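You operate a simulated robot arm through the tools that you are given. There is no shell and no other tool.

You are at the controls of a simulated robot arm. One attempt, no reset.

## Task
Pump one 30 ml dose of detergent into the yellow-band cup.
Fine: set the white knob before you pump; bring the slider back to the middle with the cup in it. Set down upright: what you pick out.

It is judged by the outcome, as a careful person would: the job done as asked, and still so three seconds after it is handed in. It fails if anything else is knocked over, pushed out of place, dropped, spilled or broken.

## Robot
A 7-joint arm with a two-finger parallel gripper, fixed in place. Base frame: the origin is at the foot of the arm, x ahead of it, y to its left, z up; the work surface is at about z = 800. Lengths are in mm, angles in rad, forces in N, time in s.
Its first joint turns from -2.304 to 2.304 rad. Payload 3.91 kg.
The tool frame sits at the grasp point between the pads (the TCP): z along the fingers, y along the line on which they close. The tips reach 30 mm beyond it. The gripper opens to 110 mm. The fingers are 20 mm wide and 10 mm thick; the gripper's body (48 by 112 mm) begins 55 mm behind the TCP.
Orientation is that of the tool frame in the base frame, as a unit quaternion [x, y, z, w]. With the fingers straight down and closing along the base's y, the tool's x points along the base's -x, its y along +y and its z along -z.

## Interface
- The arm moves only by the tool step_arm. Its argument "motion" is a list of rows, each a list of 3 entries, a list of its own where there are three numbers: the turn, a rotation vector about the tool's x, y, z in degrees, then the shift along the tool's x, y, z in cm, then the gripper command, from -1 (fully open) to 1 (shut), values between in proportion. In form: [[[rx, ry, rz], [tx, ty, tz], gripper], ...]. A call has 1 to 20 rows; each row shifts and turns the commanded pose from where the row before left it, along the tool's axes as they then stand. Rows are played at 5 a second. More than 50 mm and 0.15 rad between two rows, or a gripper value outside its range, and nothing of the call is played. Where a pose cannot be reached the arm comes as near as it can. A force on the tool above 60 N (or 10 N above the force at the start of the call, whichever is more), or a blocked arm, ends the call early, and 0.2 s more pass. Each finger travels about 108 mm/s and halts on what it meets, pressing with about 25 N; the grip force reading is that of the motor and also rises with nothing between the fingers. The clock runs only during rows and for 0.2 s after the last one: add rows that do not move to give the fingers time. It gives the time, the measured TCP pose, the force on the tool (base axes), the opening and the grip force at its end, in the units of the frame above (readings bear some noise), with the torque about the TCP (base axes, N m) and any sound that the robot's microphone picked up, and new pictures: "show" is both (left out), scene, wrist or none.
- Cameras (640 x 400 px; columns grow to the right, rows downward): "scene" is fixed at [221.2, 499.5, 1569.2]; the picture's right is [-0.49, -0.87, 0.00], its down [-0.55, 0.31, -0.77] and it looks along [0.67, -0.38, -0.64] (base axes); focal length 338 px, centre (320, 200). "wrist" rides on the gripper at [72, 17, -103] in the tool frame; the picture's right is [-0.23, 0.97, 0.00], its down [-0.76, -0.18, -0.62] and it looks along [-0.61, -0.14, 0.78] (tool axes); focal length 222 px, centre (320, 200).
- probe_pixels(camera, pixels): for up to 12 pixels [column, row] of the newest picture of that camera ("zoom" is the newest enlarged one), the place [x, y, z] in the base frame of the surface seen there, good to about 2 mm. No time passes.
- enlarge(camera, box): a new picture of the part [left, top, right, bottom] of that camera's present view, enlarged. No time passes.
- job_done(): hands the job in; it is judged then, once.

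Leave the gripper open and the arm clear of the work at the hand-in unless told otherwise.

The tools are called after "Request:" as a command line: name --argument value ..., lists and objects as JSON in quotes. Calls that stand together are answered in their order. step_arm: Moves the arm, as the interface text tells. Its arguments: {"type":"object","properties":{"motion":{"type":"array","items":{"type":"array"}},"show":{"type":"string","enum":["both","scene","wrist","none"]}},"required":["motion"]} The other tools are called the same way: probe_pixels (camera, pixels) gives the place of the surface under pixels of a picture; enlarge (camera, box) takes an enlarged picture of a part of a camera's view; job_done () hands the job in.

At the start:

```text
time: 0.0
position: [634.4, 244.9, 1206.2]
tcp_rot: [0.0, 1.0, 0.0, 0.0]
wrist_force: [0.0, 0.5, -0.2]
ft_torque: [-0.02, -0.01, 0.03]
gripper_width: 110.1
gripper_force: 0.1
```

scene: 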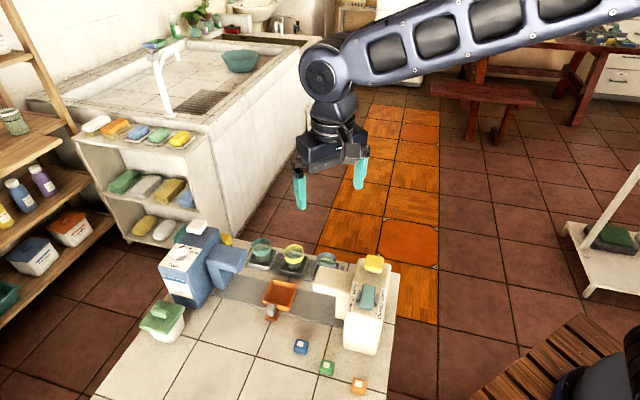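
wrist: 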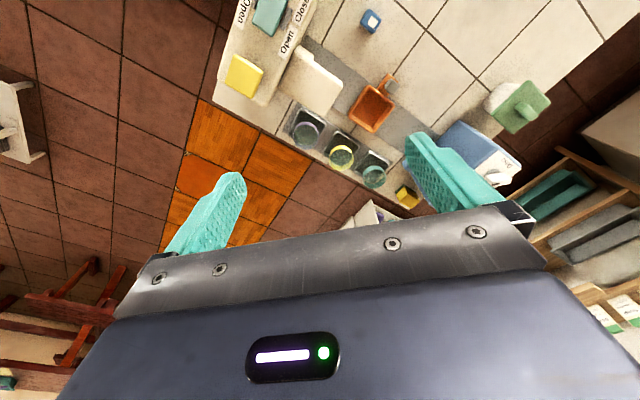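

I see a work table with a blue dispenser (left), three cups in holders, an orange slider, and a white box on the right. I'll enlarge the relevant areas before moving.

Request:
enlarge --camera "scene" --box '[130, 200, 290, 350]'

Request:
enlarge --camera "scene" --box '[230, 220, 410, 340]'

Request:
enlarge --camera "wrist" --box '[220, 0, 420, 210]'

Request:
enlarge --camera "wrist" --box '[380, 60, 580, 220]'

```text
2.67 times, centred on (210, 275) of scene
```

zoom: 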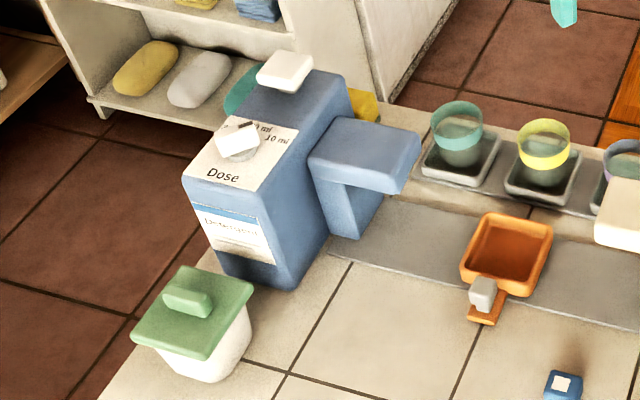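

```text
3.33 times, centred on (320, 280) of scene
```

zoom: 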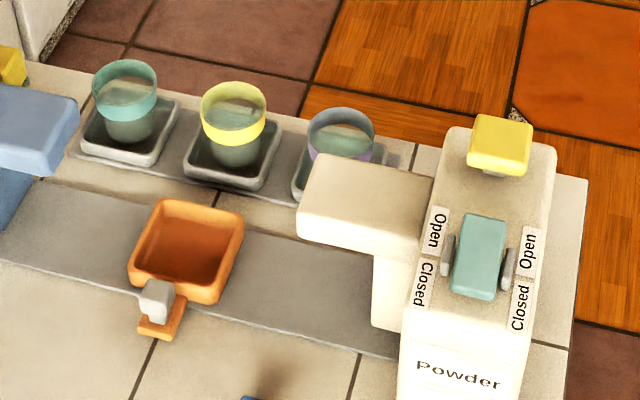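

```text
1.90 times, centred on (320, 105) of wrist
```

zoom: 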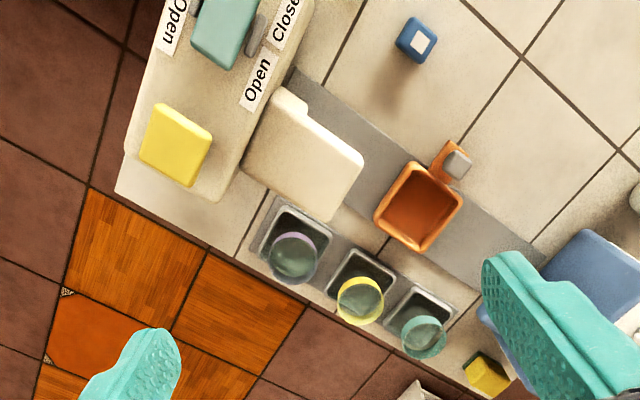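

```text
2.50 times, centred on (480, 140) of wrist
```

zoom: 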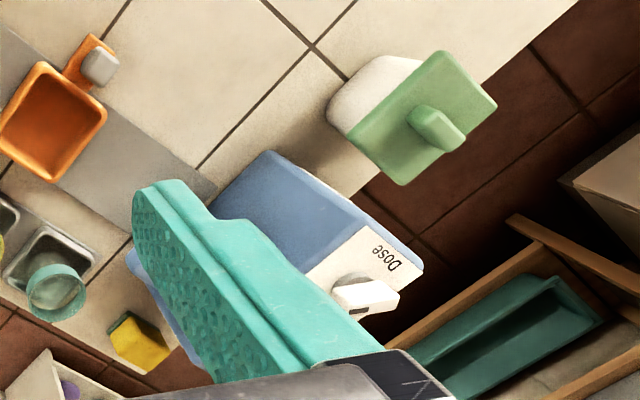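

The dispenser's Dose knob (near (190,253)) needs reading closely. I'll enlarge it much more, along with the slider handle.

Request:
enlarge --camera "scene" --box '[170, 215, 222, 270]'

Request:
enlarge --camera "scene" --box '[240, 230, 320, 325]'

Request:
probe_pixels --camera "scene" --pixels '[[198, 227], [189, 250], [230, 258], [262, 243], [294, 248], [282, 292], [270, 308], [270, 318], [326, 257], [310, 275], [235, 290], [375, 295]]'

```text
7.27 times, centred on (196, 242) of scene
```

zoom: 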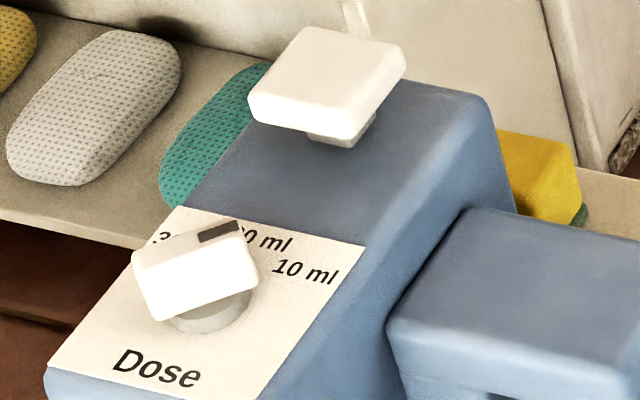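

```text
4.21 times, centred on (280, 278) of scene
```

zoom: 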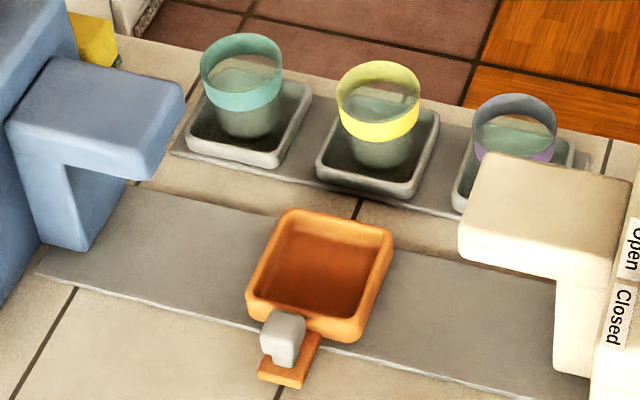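

```text
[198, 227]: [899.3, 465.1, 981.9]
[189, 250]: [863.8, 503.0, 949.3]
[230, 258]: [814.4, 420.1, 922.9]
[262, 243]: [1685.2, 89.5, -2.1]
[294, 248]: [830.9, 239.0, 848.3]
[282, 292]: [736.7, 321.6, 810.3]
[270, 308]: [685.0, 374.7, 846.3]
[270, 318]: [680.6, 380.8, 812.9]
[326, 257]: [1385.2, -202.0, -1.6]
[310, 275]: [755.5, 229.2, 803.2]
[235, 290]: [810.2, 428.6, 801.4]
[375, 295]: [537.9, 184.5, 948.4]
```

The dark mark on the knob appears to point near 20 ml, and labels are partly hidden. I'll probe more points for geometry: track edges, slider rim, cup tray rims, nozzle, pump head.

Request:
probe_pixels --camera "zoom" --pixels '[[38, 276], [125, 185], [545, 390], [395, 250], [285, 212], [388, 232], [355, 335], [250, 303], [283, 330], [300, 378], [268, 375], [305, 325]]'

Request:
probe_pixels --camera "zoom" --pixels '[[192, 143], [275, 165], [308, 92], [320, 175], [408, 195], [435, 115], [378, 132], [242, 98], [485, 158], [340, 100], [416, 105], [560, 205]]'

Request:
probe_pixels --camera "zoom" --pixels '[[60, 60], [180, 85], [140, 178], [10, 125], [70, 200], [480, 160], [625, 190], [465, 245], [600, 270], [580, 370], [75, 240], [125, 170]]'

```text
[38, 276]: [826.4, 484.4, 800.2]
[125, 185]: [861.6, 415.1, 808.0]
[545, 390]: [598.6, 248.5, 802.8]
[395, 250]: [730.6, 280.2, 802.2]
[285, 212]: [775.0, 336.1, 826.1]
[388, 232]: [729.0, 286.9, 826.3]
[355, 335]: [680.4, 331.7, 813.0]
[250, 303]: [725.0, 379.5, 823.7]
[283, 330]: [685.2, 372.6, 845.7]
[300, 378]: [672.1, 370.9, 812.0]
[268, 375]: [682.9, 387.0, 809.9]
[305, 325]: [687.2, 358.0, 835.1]
```

```text
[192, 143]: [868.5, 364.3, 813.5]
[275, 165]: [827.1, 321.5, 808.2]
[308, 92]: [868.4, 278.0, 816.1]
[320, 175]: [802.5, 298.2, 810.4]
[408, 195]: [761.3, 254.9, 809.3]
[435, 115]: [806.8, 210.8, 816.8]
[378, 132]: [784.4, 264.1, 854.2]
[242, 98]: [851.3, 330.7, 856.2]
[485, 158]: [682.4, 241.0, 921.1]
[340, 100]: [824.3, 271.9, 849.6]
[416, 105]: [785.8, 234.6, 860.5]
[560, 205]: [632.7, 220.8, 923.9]
```

```text
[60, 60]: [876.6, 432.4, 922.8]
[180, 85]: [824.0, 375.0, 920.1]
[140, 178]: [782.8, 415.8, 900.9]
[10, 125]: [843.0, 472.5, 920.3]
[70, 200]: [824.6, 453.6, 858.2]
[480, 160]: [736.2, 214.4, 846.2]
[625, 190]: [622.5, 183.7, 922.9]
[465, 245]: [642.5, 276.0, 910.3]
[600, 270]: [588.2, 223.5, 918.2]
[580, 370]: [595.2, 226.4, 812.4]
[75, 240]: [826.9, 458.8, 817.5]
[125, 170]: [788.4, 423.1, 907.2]
```

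Slider centre reads about (727,333), yellow cup about (805,254), knob about (864,503,949), pump head about (899,465,982). I'll move the arm above and short of the dispenser to look at the knob with the wrist camera.

Request:
step_arm --motion '[[[0, 0, 0], [-1.5, 2.76, 1.16], -1], [[0, 0, 0], [-1.5, 2.76, 1.16], -1], [[0, 0, 0], [-1.5, 2.76, 1.16], -1], [[0, 0, 0], [-1.5, 2.76, 1.16], -1], [[0, 0, 0], [-1.5, 2.76, 1.16], -1], [[0, 0, 0], [-1.5, 2.76, 1.16], -1], [[0, 0, 0], [-1.5, 2.76, 1.16], -1], [[0, 0, 0], [-1.5, 2.76, 1.16], -1], [[0, 0, 0], [-1.5, 2.76, 1.16], -1], [[0, 0, 0], [-1.5, 2.76, 1.16], -1], [[0, 0, 0], [0, 0, 0], -1]]'

```text
time: 2.4
position: [786.5, 517.1, 1091.3]
tcp_rot: [0.0, 1.0, 0.0, 0.0]
wrist_force: [0.8, 0.9, 0.0]
ft_torque: [-0.02, -0.02, -0.02]
gripper_width: 110.1
gripper_force: 0.0
```

scene: 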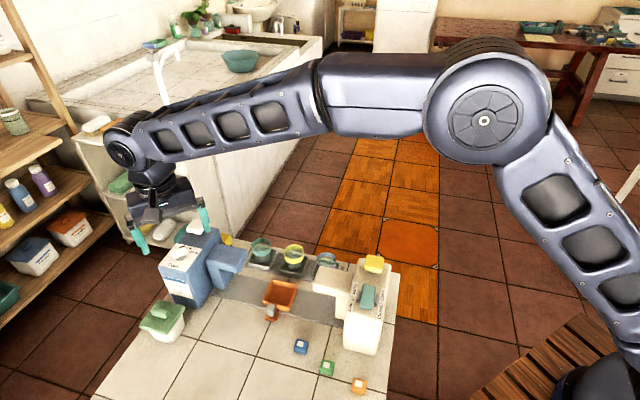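
wrist: 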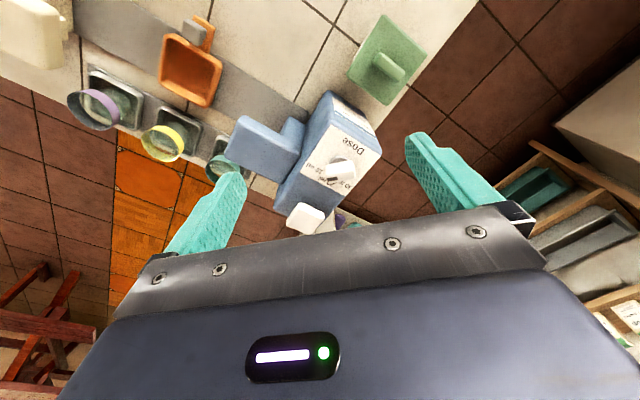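

The knob is now visible at about (340,168) in the wrist view. I'll enlarge it.

Request:
enlarge --camera "wrist" --box '[295, 125, 385, 205]'

Request:
enlarge --camera "wrist" --box '[215, 80, 400, 245]'

Request:
probe_pixels --camera "wrist" --pixels '[[332, 175], [348, 162], [340, 168], [352, 145], [330, 100], [378, 150], [306, 215], [320, 160], [310, 175], [360, 160], [265, 140], [270, 120]]'

```text
5.00 times, centred on (340, 165) of wrist
```

zoom: 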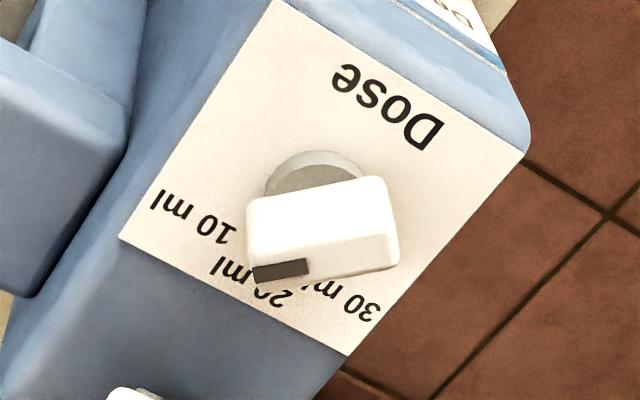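

```text
2.42 times, centred on (308, 162) of wrist
```

zoom: 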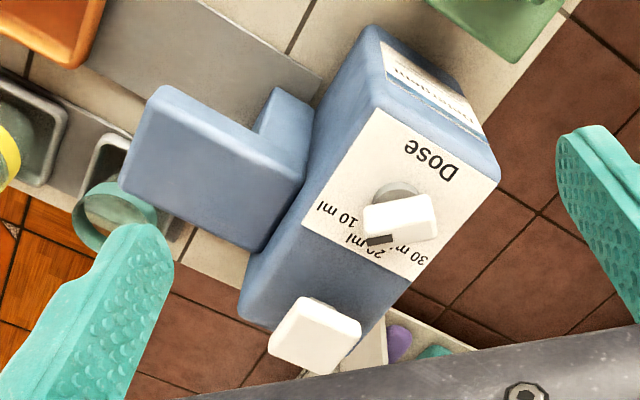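

```text
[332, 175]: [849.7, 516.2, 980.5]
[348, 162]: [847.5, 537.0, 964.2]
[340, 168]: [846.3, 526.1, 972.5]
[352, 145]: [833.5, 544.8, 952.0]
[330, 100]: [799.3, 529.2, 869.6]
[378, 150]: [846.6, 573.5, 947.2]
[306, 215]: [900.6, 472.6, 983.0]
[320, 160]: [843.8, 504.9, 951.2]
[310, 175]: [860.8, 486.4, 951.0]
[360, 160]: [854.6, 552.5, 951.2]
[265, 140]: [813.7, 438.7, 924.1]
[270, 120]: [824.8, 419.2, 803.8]
```

The white knob is a tall bar; its dark pointer mark on the top seems to aim between 10 and 20 ml, with 30 ml label further clockwise/right in this view. I'll probe the bar's top, stem and labels for exact geometry.

Request:
probe_pixels --camera "wrist" --pixels '[[329, 180], [335, 179], [340, 178], [346, 177], [352, 176], [354, 174], [330, 177], [338, 175], [345, 174], [326, 170], [340, 163], [354, 163]]'

Request:
probe_pixels --camera "wrist" --pixels '[[330, 159], [333, 157], [338, 156], [344, 157], [348, 160], [315, 168], [327, 184], [346, 186], [304, 168], [329, 125], [381, 152], [345, 196]]'

Request:
enlarge --camera "wrist" --box '[315, 145, 365, 195]'

```text
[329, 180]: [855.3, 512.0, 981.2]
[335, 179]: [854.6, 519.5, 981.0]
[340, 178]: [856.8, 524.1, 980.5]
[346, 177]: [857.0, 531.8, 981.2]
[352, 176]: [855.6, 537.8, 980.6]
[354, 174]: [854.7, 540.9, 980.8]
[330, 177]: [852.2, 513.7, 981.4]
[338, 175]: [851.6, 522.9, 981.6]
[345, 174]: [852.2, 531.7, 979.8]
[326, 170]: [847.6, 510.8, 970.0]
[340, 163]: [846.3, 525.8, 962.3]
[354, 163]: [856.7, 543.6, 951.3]
```

```text
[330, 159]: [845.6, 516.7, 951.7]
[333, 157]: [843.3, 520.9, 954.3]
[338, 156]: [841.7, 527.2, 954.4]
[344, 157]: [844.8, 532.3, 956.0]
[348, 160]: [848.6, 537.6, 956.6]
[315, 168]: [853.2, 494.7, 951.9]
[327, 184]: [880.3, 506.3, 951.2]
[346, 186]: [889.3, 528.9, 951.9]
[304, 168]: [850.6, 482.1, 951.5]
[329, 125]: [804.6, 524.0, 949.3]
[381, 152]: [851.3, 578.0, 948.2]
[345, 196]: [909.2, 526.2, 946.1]
```

```text
8.00 times, centred on (340, 170) of wrist
```

zoom: 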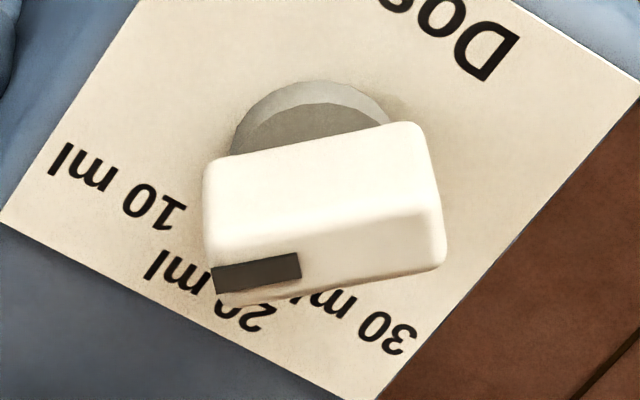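

Findings: the pointer mark faces −y, exactly toward "10 ml" (label at about (853,495)); "20 ml" is near (878,505), and "30 ml" near (887,528), i.e. +x from the knob axis (854,526). So the knob needs +90° counter‑clockwise seen from above. The bar runs along y, about 12 mm thick, top z=981, panel z=951. I'll rotate the gripper 90° about tool z (so it closes along x) and partly close it, staying at this height.

Request:
step_arm --motion '[[[0, 0, 7.5], [0, 0, 0], 0.1], [[0, 0, 7.5], [0, 0, 0], 0.1], [[0, 0, 7.5], [0, 0, 0], 0.1], [[0, 0, 7.5], [0, 0, 0], 0.1], [[0, 0, 7.5], [0, 0, 0], 0.1], [[0, 0, 7.5], [0, 0, 0], 0.1], [[0, 0, 7.5], [0, 0, 0], 0.1], [[0, 0, 7.5], [0, 0, 0], 0.1], [[0, 0, 7.5], [0, 0, 0], 0.1], [[0, 0, 7.5], [0, 0, 0], 0.1], [[0, 0, 7.5], [0, 0, 0], 0.1], [[0, 0, 7.5], [0, 0, 0], 0.1], [[0, 0, 0], [0, 0, 0], 0.1]]'

```text
time: 5.2
position: [784.5, 519.4, 1088.6]
tcp_rot: [0.708, 0.706, 0.0, -0.001]
wrist_force: [0.7, 0.4, -0.1]
ft_torque: [-0.04, -0.01, 0.0]
gripper_width: 49.6
gripper_force: 0.0
```

scene: 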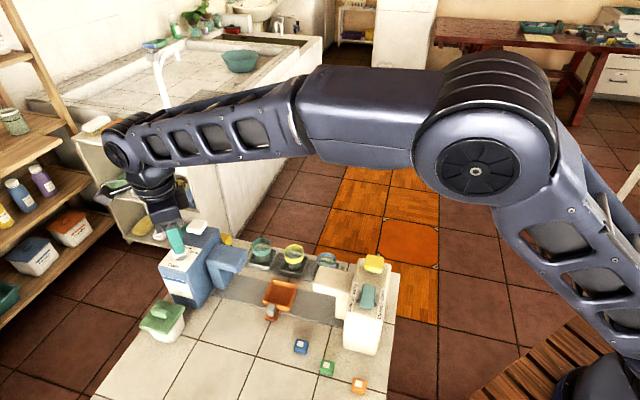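
wrist: 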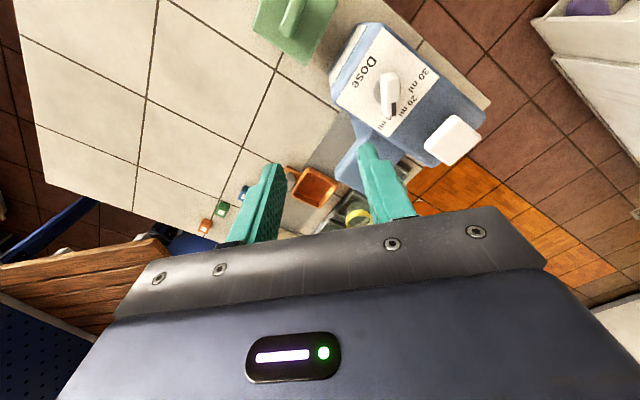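

I'm now viewing from the +y side; knob at about (388,95). I'll enlarge to confirm the pointer against the labels.

Request:
enlarge --camera "wrist" --box '[340, 50, 450, 150]'

Request:
probe_pixels --camera "wrist" --pixels '[[393, 108], [391, 101], [388, 90], [390, 77], [396, 112], [423, 74], [413, 100], [394, 128], [385, 115], [455, 140], [440, 150], [465, 125]]'

```text
4.00 times, centred on (395, 100) of wrist
```

zoom: 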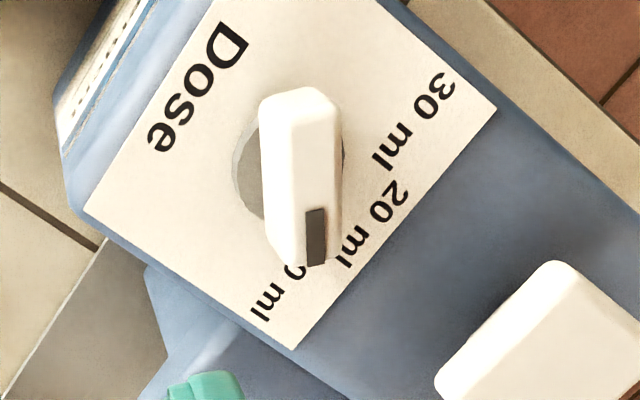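

```text
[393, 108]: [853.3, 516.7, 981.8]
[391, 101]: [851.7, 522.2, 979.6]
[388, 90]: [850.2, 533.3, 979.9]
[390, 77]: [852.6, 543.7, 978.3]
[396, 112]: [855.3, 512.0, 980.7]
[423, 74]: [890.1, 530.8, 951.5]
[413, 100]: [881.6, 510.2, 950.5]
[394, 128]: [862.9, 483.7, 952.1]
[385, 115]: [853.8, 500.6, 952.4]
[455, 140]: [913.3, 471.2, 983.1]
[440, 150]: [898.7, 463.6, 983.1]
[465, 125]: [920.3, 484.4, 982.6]
```

Pointer clearly sits at 10 ml. I'll probe label centres and the bar edges for angles.

Request:
probe_pixels --camera "zoom" --pixels '[[415, 120], [372, 222], [283, 290], [85, 210], [293, 348], [496, 110], [310, 90], [280, 92], [325, 262], [300, 262], [250, 140], [243, 190]]'

Request:
probe_pixels --camera "zoom" --pixels '[[450, 380], [555, 265], [625, 300], [440, 375], [500, 330], [317, 100], [335, 130], [335, 200], [300, 130], [298, 200], [275, 110], [278, 240]]'

```text
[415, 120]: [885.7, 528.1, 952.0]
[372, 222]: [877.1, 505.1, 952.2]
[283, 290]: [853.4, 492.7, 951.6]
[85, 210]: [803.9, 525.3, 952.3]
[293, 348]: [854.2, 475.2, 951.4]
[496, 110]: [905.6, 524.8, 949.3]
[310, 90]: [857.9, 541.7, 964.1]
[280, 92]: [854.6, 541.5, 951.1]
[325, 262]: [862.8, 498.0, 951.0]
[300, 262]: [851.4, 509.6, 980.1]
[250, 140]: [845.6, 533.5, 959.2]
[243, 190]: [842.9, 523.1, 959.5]
```

```text
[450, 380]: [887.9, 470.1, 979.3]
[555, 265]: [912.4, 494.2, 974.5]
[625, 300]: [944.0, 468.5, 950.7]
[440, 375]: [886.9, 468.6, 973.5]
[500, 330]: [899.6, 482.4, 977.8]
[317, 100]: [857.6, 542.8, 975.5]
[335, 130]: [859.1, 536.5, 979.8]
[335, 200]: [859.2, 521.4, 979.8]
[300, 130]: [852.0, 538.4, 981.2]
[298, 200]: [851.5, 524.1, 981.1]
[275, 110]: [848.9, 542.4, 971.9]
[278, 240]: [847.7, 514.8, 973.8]
```

Bar axis centre about (853.8, 526.3); label 30 ml is at 0–4° from +x, so a 90° turn is needed. I'll move above the knob at z≈1040 to test reach.

Request:
step_arm --motion '[[[0, 0, 0], [0.14, 1.74, 1.25], 0.1], [[0, 0, 0], [0.14, 1.74, 1.25], 0.1], [[0, 0, 0], [0.13, 1.73, 1.25], 0.1], [[0, 0, 0], [0.13, 1.73, 1.25], 0.1], [[0, 0, 0], [0, 0, 0], 0.1], [[0, 0, 0], [0, 0, 0], 0.1]]'

```text
time: 6.6
position: [854.1, 523.5, 1037.6]
tcp_rot: [0.707, 0.707, -0.001, -0.001]
wrist_force: [0.3, 0.7, -0.3]
ft_torque: [-0.01, 0.04, 0.05]
gripper_width: 49.6
gripper_force: 0.0
```

scene: 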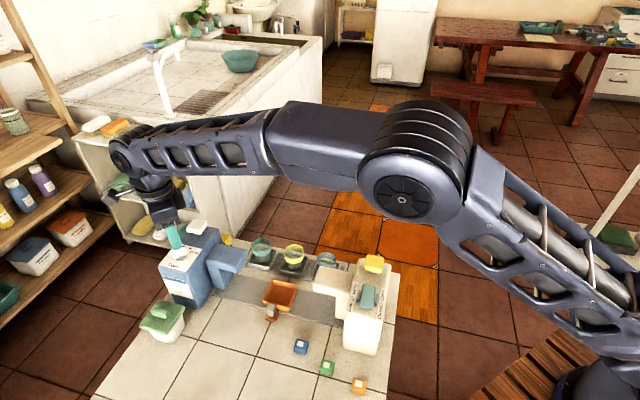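
wrist: 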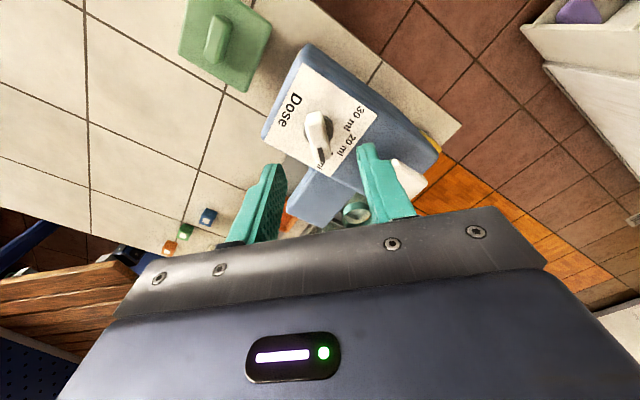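

The arm reaches there. I'll check the alignment between the fingers and the bar with an enlarged view and a static row for a fresh reading.

Request:
enlarge --camera "wrist" --box '[260, 80, 400, 180]'

Request:
step_arm --motion '[[[0, 0, 0], [0, 0, 0], 0.1], [[0, 0, 0], [0, 0, 0], 0.1]]' --show "none"

Request:
probe_pixels --camera "zoom" --pixels '[[275, 170], [295, 230], [300, 300], [270, 200], [285, 300], [262, 150]]'

```text
4.00 times, centred on (330, 130) of wrist
```

zoom: 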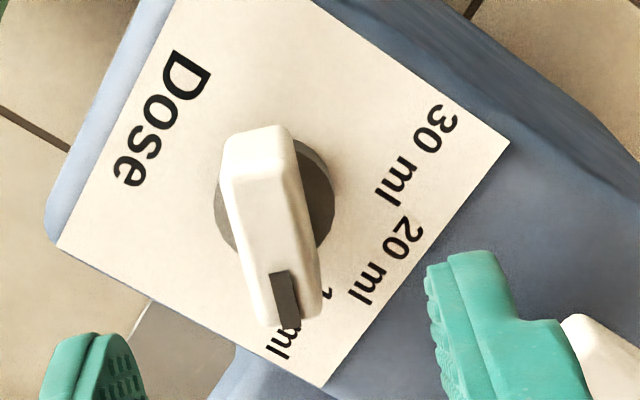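

```text
time: 7.2
position: [854.3, 524.4, 1037.7]
tcp_rot: [0.707, 0.708, 0.001, 0.0]
wrist_force: [0.0, -0.1, -0.3]
ft_torque: [0.02, 0.02, 0.0]
gripper_width: 49.6
gripper_force: 0.1
```

```text
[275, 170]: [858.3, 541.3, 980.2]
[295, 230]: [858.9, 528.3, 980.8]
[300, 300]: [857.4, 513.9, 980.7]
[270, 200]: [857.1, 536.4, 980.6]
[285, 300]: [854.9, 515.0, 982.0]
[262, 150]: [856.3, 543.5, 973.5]
```

Measured TCP (854.3, 524.4, 1037.7); the bar sits centred between the open fingers. I'll nudge +y 1.7 mm and descend 50 mm so the tips straddle the bar (tips z≈957, panel 951).

Request:
step_arm --motion '[[[0, 0, 0], [0.17, -0.03, 1.5], 0.1], [[0, 0, 0], [0, 0, 1.5], 0.1], [[0, 0, 0], [0, 0, 1.0], 0.1], [[0, 0, 0], [0, 0, 0.9], 0.1], [[0, 0, 0], [0, 0, 0], 0.1], [[0, 0, 0], [0, 0, 0], 0.1]]'

```text
time: 8.6
position: [852.6, 525.9, 990.6]
tcp_rot: [0.707, 0.707, 0.0, 0.0]
wrist_force: [-0.4, -0.2, -0.6]
ft_torque: [-0.01, 0.01, 0.04]
gripper_width: 49.3
gripper_force: 0.1
```

scene: 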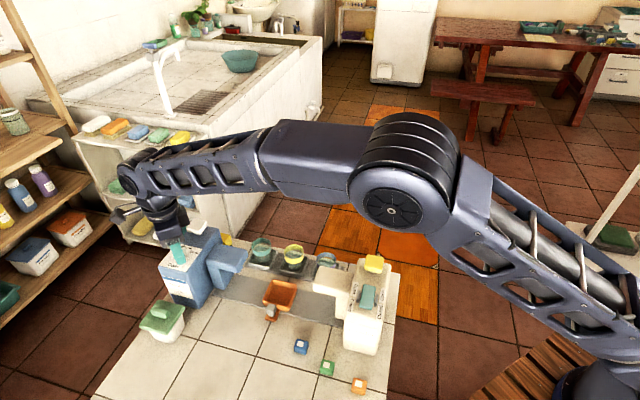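
wrist: 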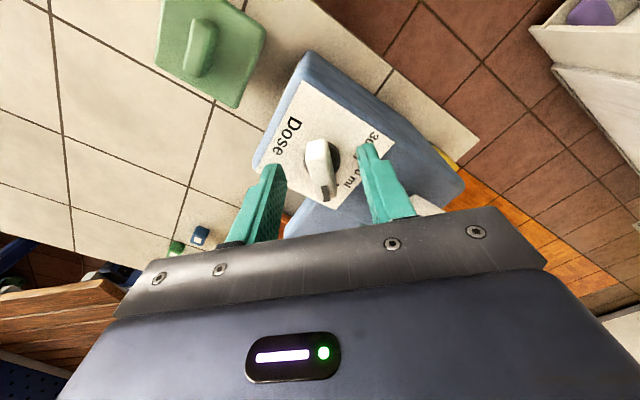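

Fingers straddle the bar. Now closing on it.

Request:
step_arm --motion '[[[0, 0, 0], [0, 0, 0], 0.5], [[0, 0, 0], [0, 0, 0], 0.8], [[0, 0, 0], [0, 0, 0], 1], [[0, 0, 0], [0, 0, 0], 1]]'

```text
time: 9.6
position: [853.6, 527.3, 990.1]
tcp_rot: [0.707, 0.707, 0.001, 0.001]
wrist_force: [19.5, 5.4, 0.1]
ft_torque: [0.39, -0.34, 0.02]
gripper_width: 14.2
gripper_force: 44.9
```

scene: 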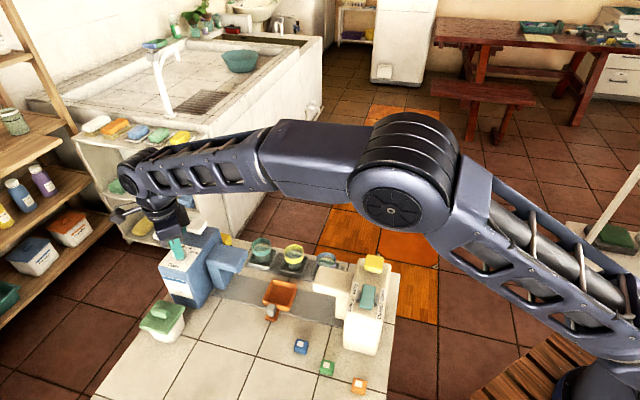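
wrist: 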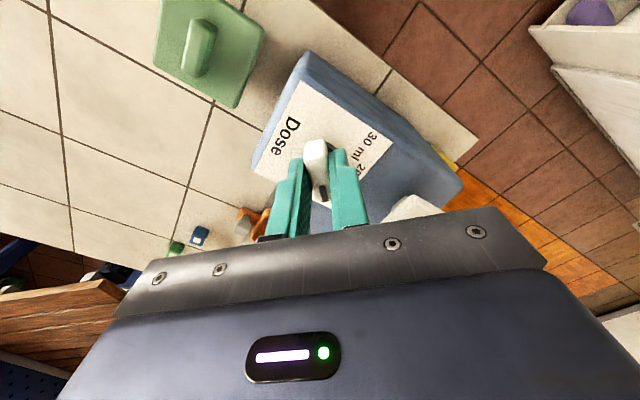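

Gripped (opening 14.2 mm), with 19.5 N sideways in +x — a small centring error. I'll ease the tool +x by 1 mm and start turning the first ~15°.

Request:
step_arm --motion '[[[0, 0, 0], [0, 0.1, 0], 1], [[0, 0, 0], [0, 0, 0], 1]]' --show "none"

```text
time: 10.2
position: [853.2, 526.9, 990.6]
tcp_rot: [0.708, 0.707, 0.0, 0.0]
wrist_force: [8.4, 3.8, 2.0]
ft_torque: [0.79, -0.23, 0.04]
gripper_width: 13.9
gripper_force: 44.8
```

Sideways force fell to 8.4 N. Now turn −15° about tool z (counter‑clockwise from above) and check.

Request:
step_arm --motion '[[[0, 0, 0], [0, 0.05, 0], 1], [[0, 0, -5], [0, 0, 0], 1], [[0, 0, -5], [0, 0, 0], 1], [[0, 0, -5], [0, 0, 0], 1], [[0, 0, 0], [0, 0, 0], 1]]' --show "wrist"

```text
time: 11.4
position: [853.8, 526.0, 991.0]
tcp_rot: [0.609, 0.794, 0.0, 0.0]
wrist_force: [-18.4, -5.5, 1.2]
ft_torque: [-0.26, 0.21, -0.02]
gripper_width: 14.1
gripper_force: 45.1
```

wrist: 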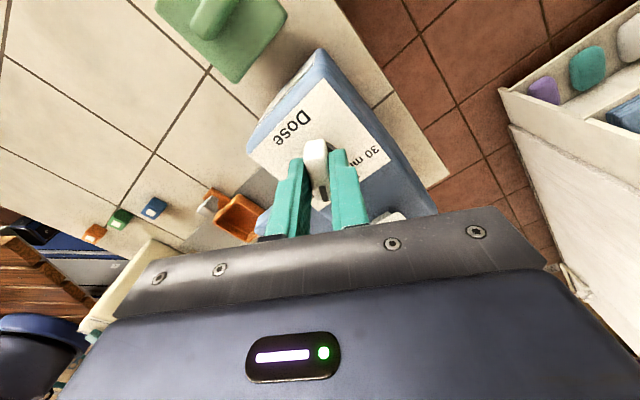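

Knob is following (mark stays between the fingers); force −18 N in x so I'll back off 0.7 mm and continue turning 30° more.

Request:
step_arm --motion '[[[0, 0, 0], [0, -0.07, 0], 1], [[0, 0, -6], [0, 0, 0], 1], [[0, 0, -6], [0, 0, 0], 1], [[0, 0, -6], [0, 0, 0], 1], [[0, 0, -6], [0, 0, 0], 1], [[0, 0, -6], [0, 0, 0], 1], [[0, 0, 0], [0, 0, 0], 1]]' --show "wrist"

```text
time: 13.0
position: [851.8, 526.9, 990.6]
tcp_rot: [0.382, 0.924, -0.001, 0.0]
wrist_force: [-35.5, -12.1, -14.6]
ft_torque: [-0.67, -0.06, -0.05]
gripper_width: 14.1
gripper_force: 44.8
```

wrist: 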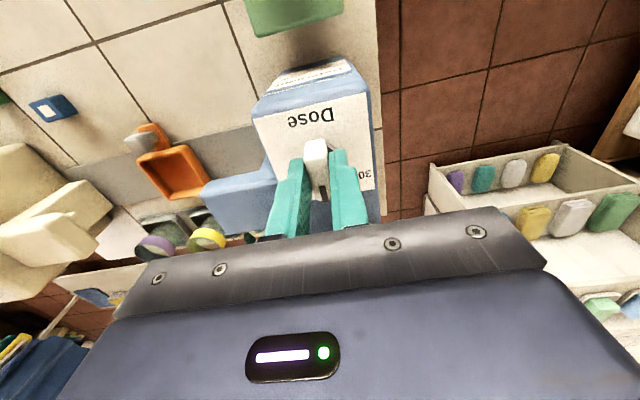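

The pointer has turned about 45° (towards 20 ml). Force is −35 N in x, so I'll relieve ~1.5 mm toward −x and check before continuing.

Request:
step_arm --motion '[[[0, 0, 0], [0.07, -0.14, 0.05], 1], [[0, 0, 0], [0, 0, 0], 1]]' --show "none"

```text
time: 13.6
position: [852.4, 527.5, 990.1]
tcp_rot: [0.382, 0.924, 0.001, 0.0]
wrist_force: [-17.7, 0.3, -10.1]
ft_torque: [0.46, 1.02, -0.03]
gripper_width: 13.7
gripper_force: 44.9
```

Force is down to −18 N. A little more relief and another 24° of turn.

Request:
step_arm --motion '[[[0, 0, 0], [0.06, -0.06, 0.03], 1], [[0, 0, -6], [0, 0, 0], 1], [[0, 0, -6], [0, 0, 0], 1], [[0, 0, -6], [0, 0, 0], 1], [[0, 0, -6], [0, 0, 0], 1], [[0, 0, 0], [0, 0, 0], 1]]' --show "none"

```text
time: 15.0
position: [852.7, 525.5, 991.4]
tcp_rot: [0.182, 0.983, 0.001, 0.0]
wrist_force: [10.4, 10.1, 4.3]
ft_torque: [0.42, 0.69, 0.03]
gripper_width: 13.8
gripper_force: 44.6
```

About 21° remains. Continue to complete the 90°.

Request:
step_arm --motion '[[[0, 0, -5.25], [0, 0, 0], 1], [[0, 0, -5.25], [0, 0, 0], 1], [[0, 0, -5.25], [0, 0, 0], 1], [[0, 0, -5.25], [0, 0, 0], 1], [[0, 0, 0], [0, 0, 0], 1], [[0, 0, 0], [0, 0, 0], 1]]' --show "wrist"

Request:
enlarge --camera "wrist" --box '[260, 90, 400, 210]'

```text
time: 16.4
position: [851.3, 525.5, 989.9]
tcp_rot: [0.0, 1.0, 0.0, 0.001]
wrist_force: [14.0, -1.1, 11.3]
ft_torque: [-0.13, -1.15, -0.07]
gripper_width: 14.0
gripper_force: 45.2
```

wrist: 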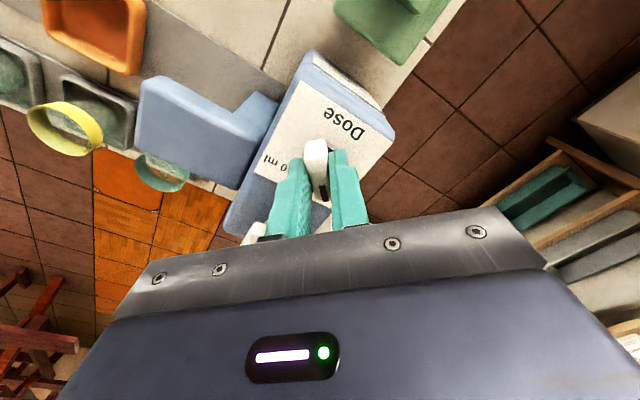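

```text
3.33 times, centred on (330, 150) of wrist
```

zoom: 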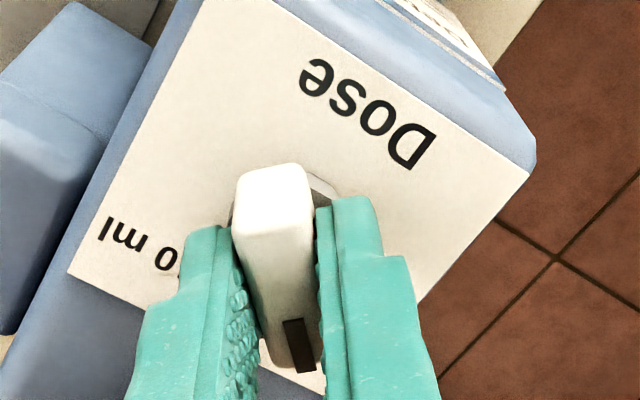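

The pointer now aims at +x (30 ml side). I'll open partially and lift straight up 6 cm to inspect.

Request:
step_arm --motion '[[[0, 0, 0], [0, 0, 0], 0.3], [[0, 0, 0], [0, 0, 0], 0.1], [[0, 0, 0], [0, 0, 0], 0.1], [[0, 0, 0], [0, 0, -2], 0.1], [[0, 0, 0], [0, 0, -3], 0.1], [[0, 0, 0], [0, 0, -3], 0.1], [[0, 0, 0], [0, 0, 0], 0.1]]' --show "both"

Request:
enlarge --camera "wrist" --box '[250, 80, 400, 200]'

```text
time: 18.0
position: [853.7, 525.1, 1068.6]
tcp_rot: [0.0, 1.0, 0.001, 0.0]
wrist_force: [0.7, 0.6, -0.3]
ft_torque: [-0.01, -0.01, 0.06]
gripper_width: 49.6
gripper_force: 0.1
```

scene: 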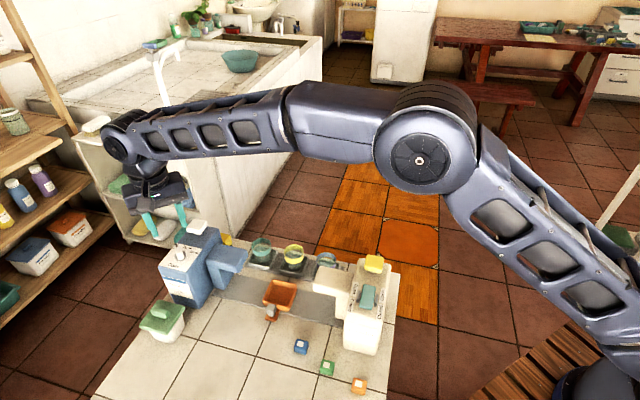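
wrist: 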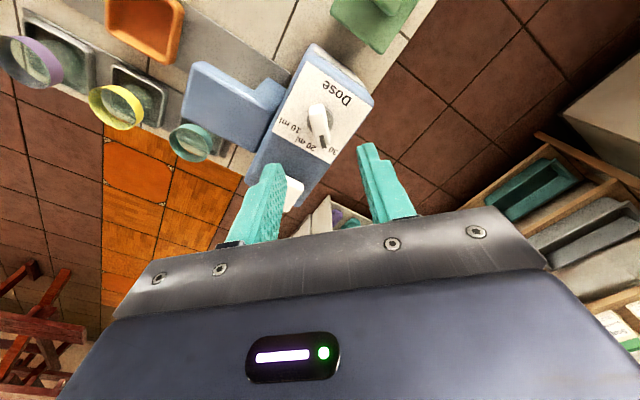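

```text
3.33 times, centred on (325, 140) of wrist
```

zoom: 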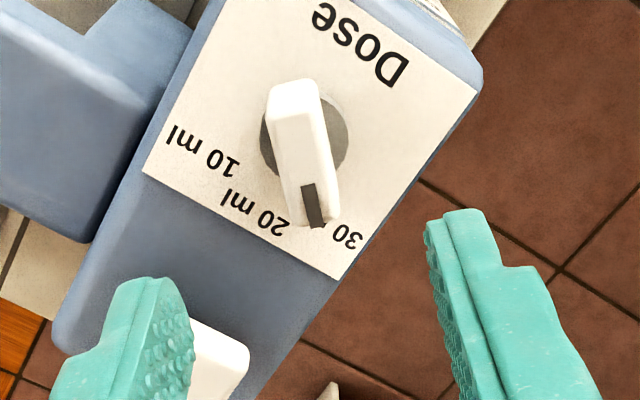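

The mark sits on the 30 ml label. I'll probe the bar ends and the label to verify the angle.

Request:
probe_pixels --camera "zoom" --pixels '[[314, 208], [308, 188], [293, 95], [280, 105], [300, 150], [285, 150], [312, 95], [335, 205], [345, 235], [255, 330], [320, 150], [300, 220]]'

Request:
enlarge --camera "scene" --box '[160, 210, 230, 275]'

```text
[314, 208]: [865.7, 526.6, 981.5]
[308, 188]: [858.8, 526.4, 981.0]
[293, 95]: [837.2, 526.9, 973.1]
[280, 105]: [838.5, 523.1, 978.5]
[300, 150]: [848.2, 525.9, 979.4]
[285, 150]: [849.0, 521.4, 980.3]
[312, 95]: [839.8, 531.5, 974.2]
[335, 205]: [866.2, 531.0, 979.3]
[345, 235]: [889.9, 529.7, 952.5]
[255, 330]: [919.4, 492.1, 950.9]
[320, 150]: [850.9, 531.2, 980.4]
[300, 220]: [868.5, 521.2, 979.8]
```

```text
6.15 times, centred on (195, 242) of scene
```

zoom: 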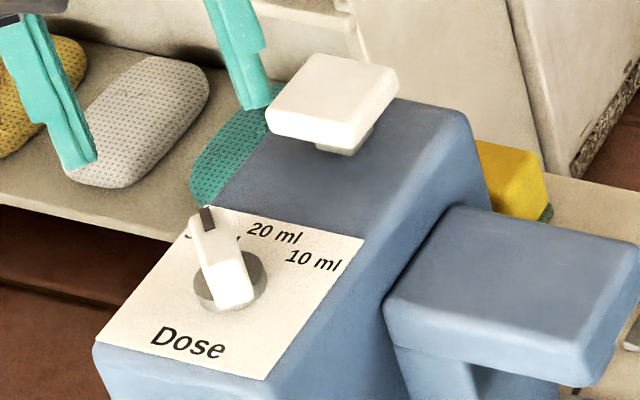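

Bar axis reads y≈526 at both ends, so the pointer is straight along +x: knob set to 30 ml. Next, the yellow-band cup: I'll rotate the gripper +45° about tool z (closing along the track direction) and move above the cup at about (805,254), z≈1010.

Request:
step_arm --motion '[[[0, 0, 7.5], [0, 0, 0], -0.4], [[0, 0, 7.5], [0, 0, 0], -0.4], [[0, 0, 7.5], [0, 0, 0], -0.4], [[0, 0, 7.5], [0, 0, 0], -0.4], [[0, 0, 7.5], [0, 0, 0], -0.4], [[0, 0, 7.5], [0, 0, 0], -0.4], [[0, 0, 0], [-1.965, -2.826, 0.73], -0.4], [[0, 0, 0], [-1.965, -2.826, 0.73], -0.4], [[0, 0, 0], [-1.965, -2.826, 0.73], -0.4], [[0, 0, 0], [-1.965, -2.826, 0.73], -0.4], [[0, 0, 0], [-1.965, -2.826, 0.73], -0.4], [[0, 0, 0], [-1.965, -2.826, 0.73], -0.4], [[0, 0, 0], [-1.965, -2.826, 0.73], -0.4], [[0, 0, 0], [-1.965, -2.826, 0.73], -0.4], [[0, 0, 0], [0, 0, 0], -0.4], [[0, 0, 0], [0, 0, 0], -0.4]]'

```text
time: 21.4
position: [802.3, 256.0, 1012.3]
tcp_rot: [0.383, 0.924, 0.0, 0.0]
wrist_force: [0.6, 0.3, -0.1]
ft_torque: [0.02, -0.01, -0.02]
gripper_width: 76.9
gripper_force: 0.1
```

scene: 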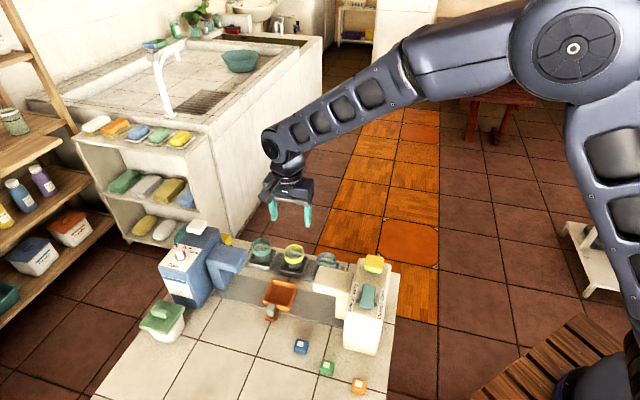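
wrist: 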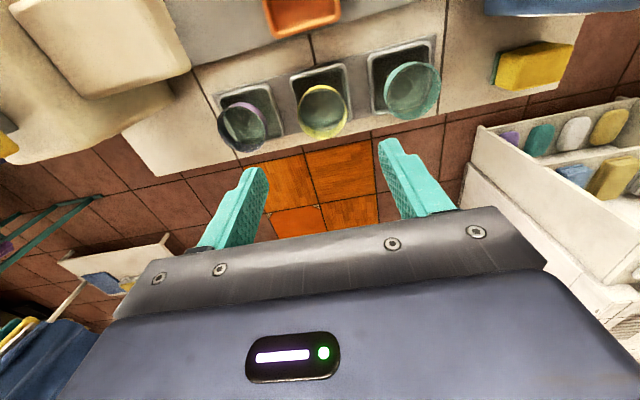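

The yellow cup is at about (322,112), close to the tool axis column 320. I'll enlarge and probe its rim and tray.

Request:
enlarge --camera "wrist" --box '[270, 60, 370, 150]'

Request:
probe_pixels --camera "wrist" --pixels '[[300, 113], [346, 111], [322, 136], [323, 88], [303, 122], [342, 122], [322, 112], [297, 80], [340, 68], [351, 118], [300, 130], [325, 133]]'

Request:
enlarge --camera "wrist" --box '[200, 0, 460, 160]'

```text
4.44 times, centred on (320, 105) of wrist
```

zoom: 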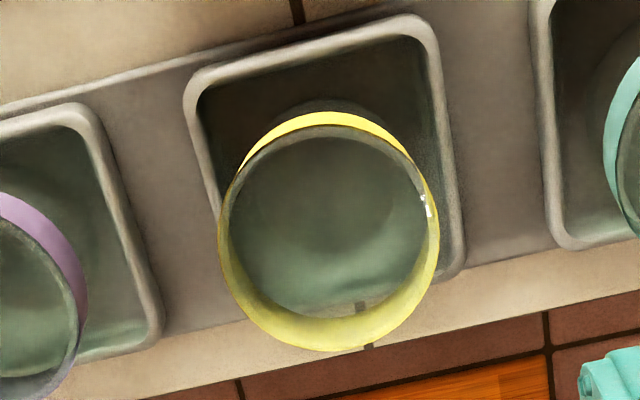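

```text
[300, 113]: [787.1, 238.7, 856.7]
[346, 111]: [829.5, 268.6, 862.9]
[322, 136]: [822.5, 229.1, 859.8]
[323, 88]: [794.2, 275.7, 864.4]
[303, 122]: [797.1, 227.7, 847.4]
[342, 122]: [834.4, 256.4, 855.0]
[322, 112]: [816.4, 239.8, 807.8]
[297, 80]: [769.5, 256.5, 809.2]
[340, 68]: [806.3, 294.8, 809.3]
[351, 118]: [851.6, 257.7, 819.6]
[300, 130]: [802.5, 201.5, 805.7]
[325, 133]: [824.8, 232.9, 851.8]
```

```text
2.46 times, centred on (330, 80) of wrist
```

zoom: 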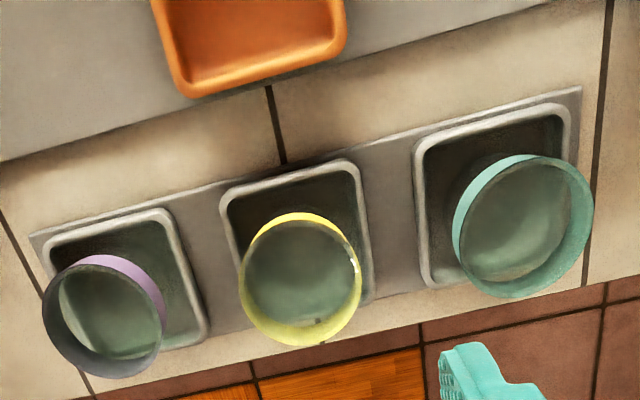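

Cup rim circle: centre about (808.4, 253.0), radius 26.5, rim z≈866; tray rim z≈820. I'll shift −6.4 mm in v and +2.2 mm in s, then descend toward z≈900 first.

Request:
step_arm --motion '[[[0, 0, 0], [-0.64, 0.22, 0], -0.4], [[0, 0, 0], [0, 0, 3], -0.4], [[0, 0, 0], [0, 0, 3], -0.4], [[0, 0, 0], [0, 0, 3], -0.4], [[0, 0, 0], [0, 0, 2], -0.4], [[0, 0, 0], [0, 0, 0], -0.4], [[0, 0, 0], [0, 0, 0], -0.4]]'

```text
time: 23.0
position: [808.0, 250.2, 901.0]
tcp_rot: [0.382, 0.924, 0.0, 0.0]
wrist_force: [0.3, 0.3, 0.4]
ft_torque: [0.0, 0.03, 0.01]
gripper_width: 77.0
gripper_force: 0.0
```

scene: 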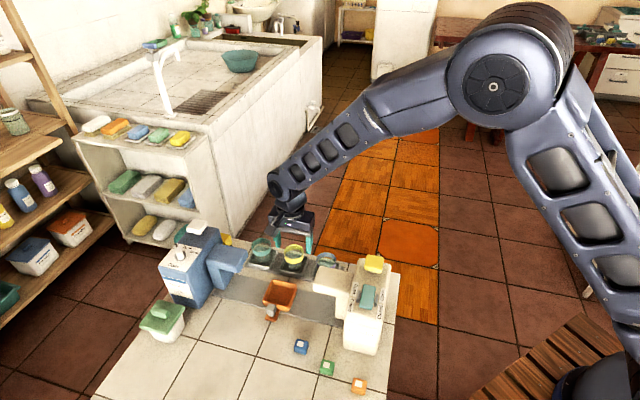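
wrist: 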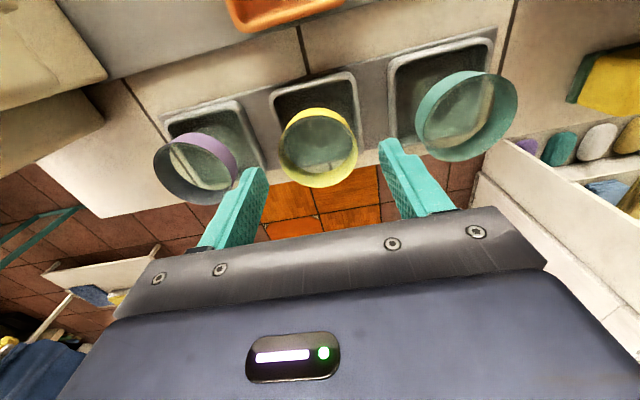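

Checking alignment: I'll probe the yellow rim in this closer view.

Request:
enlarge --camera "wrist" --box '[265, 90, 375, 200]'

Request:
probe_pixels --camera "wrist" --pixels '[[280, 152], [357, 147], [319, 186], [319, 112], [290, 176], [346, 174], [300, 118], [340, 116], [318, 183], [354, 155], [284, 158], [290, 124]]'

Request:
step_arm --motion '[[[0, 0, 0], [0, 0, 0], -0.4], [[0, 0, 0], [0, 0, 0], -0.4]]' --show "none"

```text
3.64 times, centred on (320, 145) of wrist
```

zoom: 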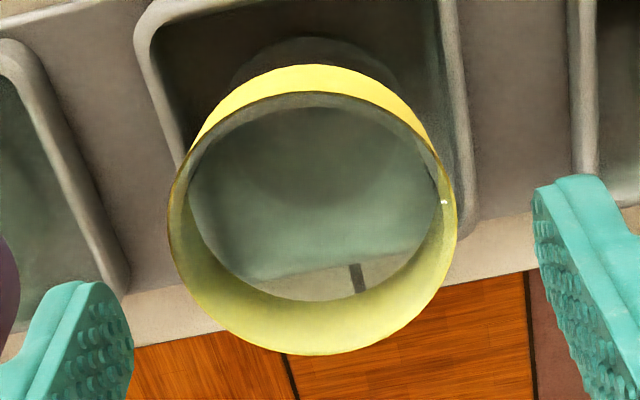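

```text
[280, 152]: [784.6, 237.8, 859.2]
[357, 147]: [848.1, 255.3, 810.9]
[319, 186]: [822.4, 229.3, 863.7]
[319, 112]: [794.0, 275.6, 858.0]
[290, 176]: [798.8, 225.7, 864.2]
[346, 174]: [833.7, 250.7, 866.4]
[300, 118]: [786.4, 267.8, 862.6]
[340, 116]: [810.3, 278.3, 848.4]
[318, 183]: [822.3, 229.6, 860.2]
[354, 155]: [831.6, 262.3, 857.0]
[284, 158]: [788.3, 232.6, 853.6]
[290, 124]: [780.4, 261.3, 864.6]
```

```text
time: 23.6
position: [808.4, 251.3, 900.8]
tcp_rot: [0.382, 0.924, 0.001, 0.0]
wrist_force: [-0.6, 0.3, -0.2]
ft_torque: [-0.01, 0.03, 0.0]
gripper_width: 76.7
gripper_force: 0.0
```

The TCP is within 2 mm of the cup axis (806.8, 252.0). Small correction and descend 38 mm to z≈863 (tips ≈833, above the tray rim at 820).

Request:
step_arm --motion '[[[0, 0, 0], [0.15, -0.05, 0], -0.4], [[0, 0, 0], [0, 0, 1.5], -0.4], [[0, 0, 0], [0, 0, 1.3], -0.4], [[0, 0, 0], [0, 0, 1.0], -0.4], [[0, 0, 0], [0, 0, 0], -0.4], [[0, 0, 0], [0, 0, 0], -0.4]]'

```text
time: 25.0
position: [808.3, 251.5, 863.5]
tcp_rot: [0.383, 0.924, 0.0, 0.0]
wrist_force: [-0.7, 0.8, 0.4]
ft_torque: [-0.02, 0.0, 0.03]
gripper_width: 77.0
gripper_force: 0.0
```

scene: 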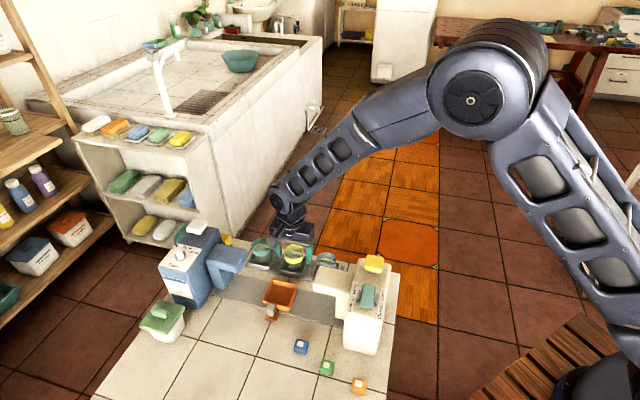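
wrist: 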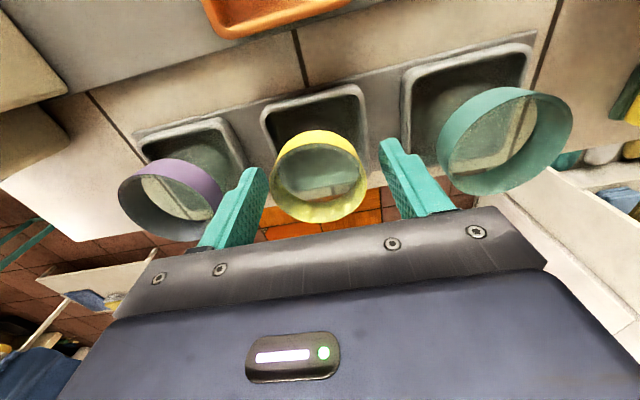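

Fingers straddle the cup. I'll shift 2 mm toward +v for better centring and close gently.

Request:
step_arm --motion '[[[0, 0, 0], [0.2, 0, 0], -0.4], [[0, 0, 0], [0, 0, 0], -0.2], [[0, 0, 0], [0, 0, 0], -0.05], [[0, 0, 0], [0, 0, 0], 0.05], [[0, 0, 0], [0, 0, 0], 0.15], [[0, 0, 0], [0, 0, 0], 0.15]]'

```text
time: 26.4
position: [805.7, 253.8, 864.2]
tcp_rot: [0.383, 0.924, -0.001, 0.001]
wrist_force: [0.1, -0.4, 0.6]
ft_torque: [-0.05, -0.02, 0.08]
gripper_width: 52.8
gripper_force: 25.1
```

scene: 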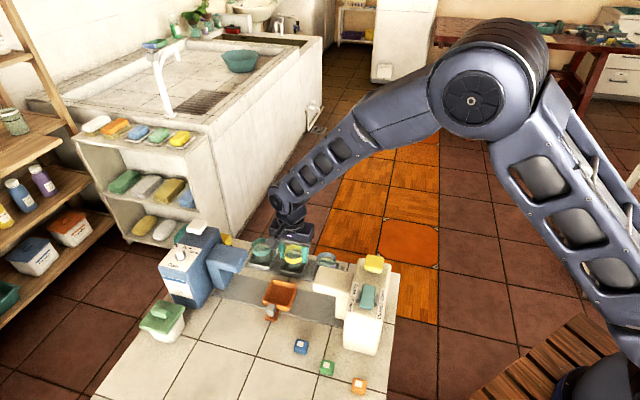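
wrist: 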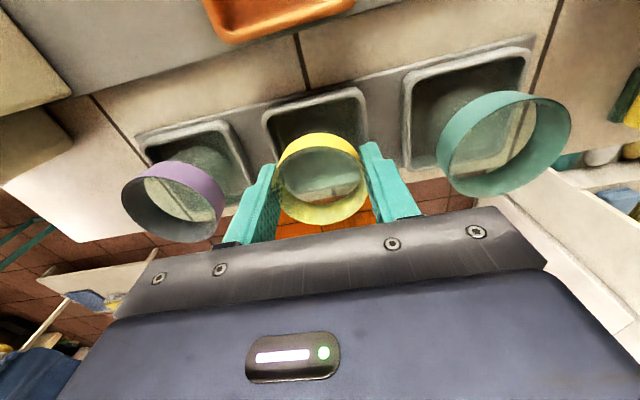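

Cup held (52.8 mm, 25 N). Lift straight up 7 cm, gently, and check that it comes along.

Request:
step_arm --motion '[[[0, 0, 0], [0, 0, -0.5], 0.15], [[0, 0, 0], [0, 0, -1], 0.15], [[0, 0, 0], [0, 0, -1.5], 0.15], [[0, 0, 0], [0, 0, -2], 0.15], [[0, 0, 0], [0, 0, -2], 0.15], [[0, 0, 0], [0, 0, 0], 0.15]]'

```text
time: 27.8
position: [805.6, 252.7, 932.4]
tcp_rot: [0.383, 0.924, 0.001, 0.0]
wrist_force: [0.2, -0.2, -0.3]
ft_torque: [-0.01, -0.01, 0.03]
gripper_width: 52.5
gripper_force: 25.2
```

scene: 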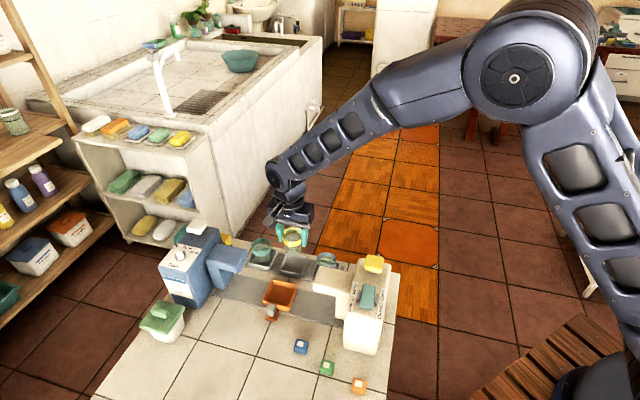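
wrist: 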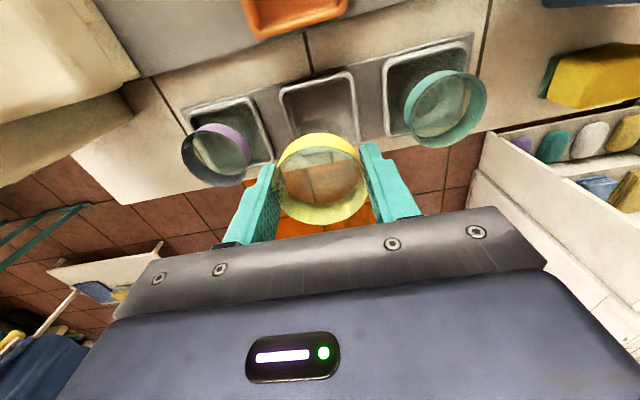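

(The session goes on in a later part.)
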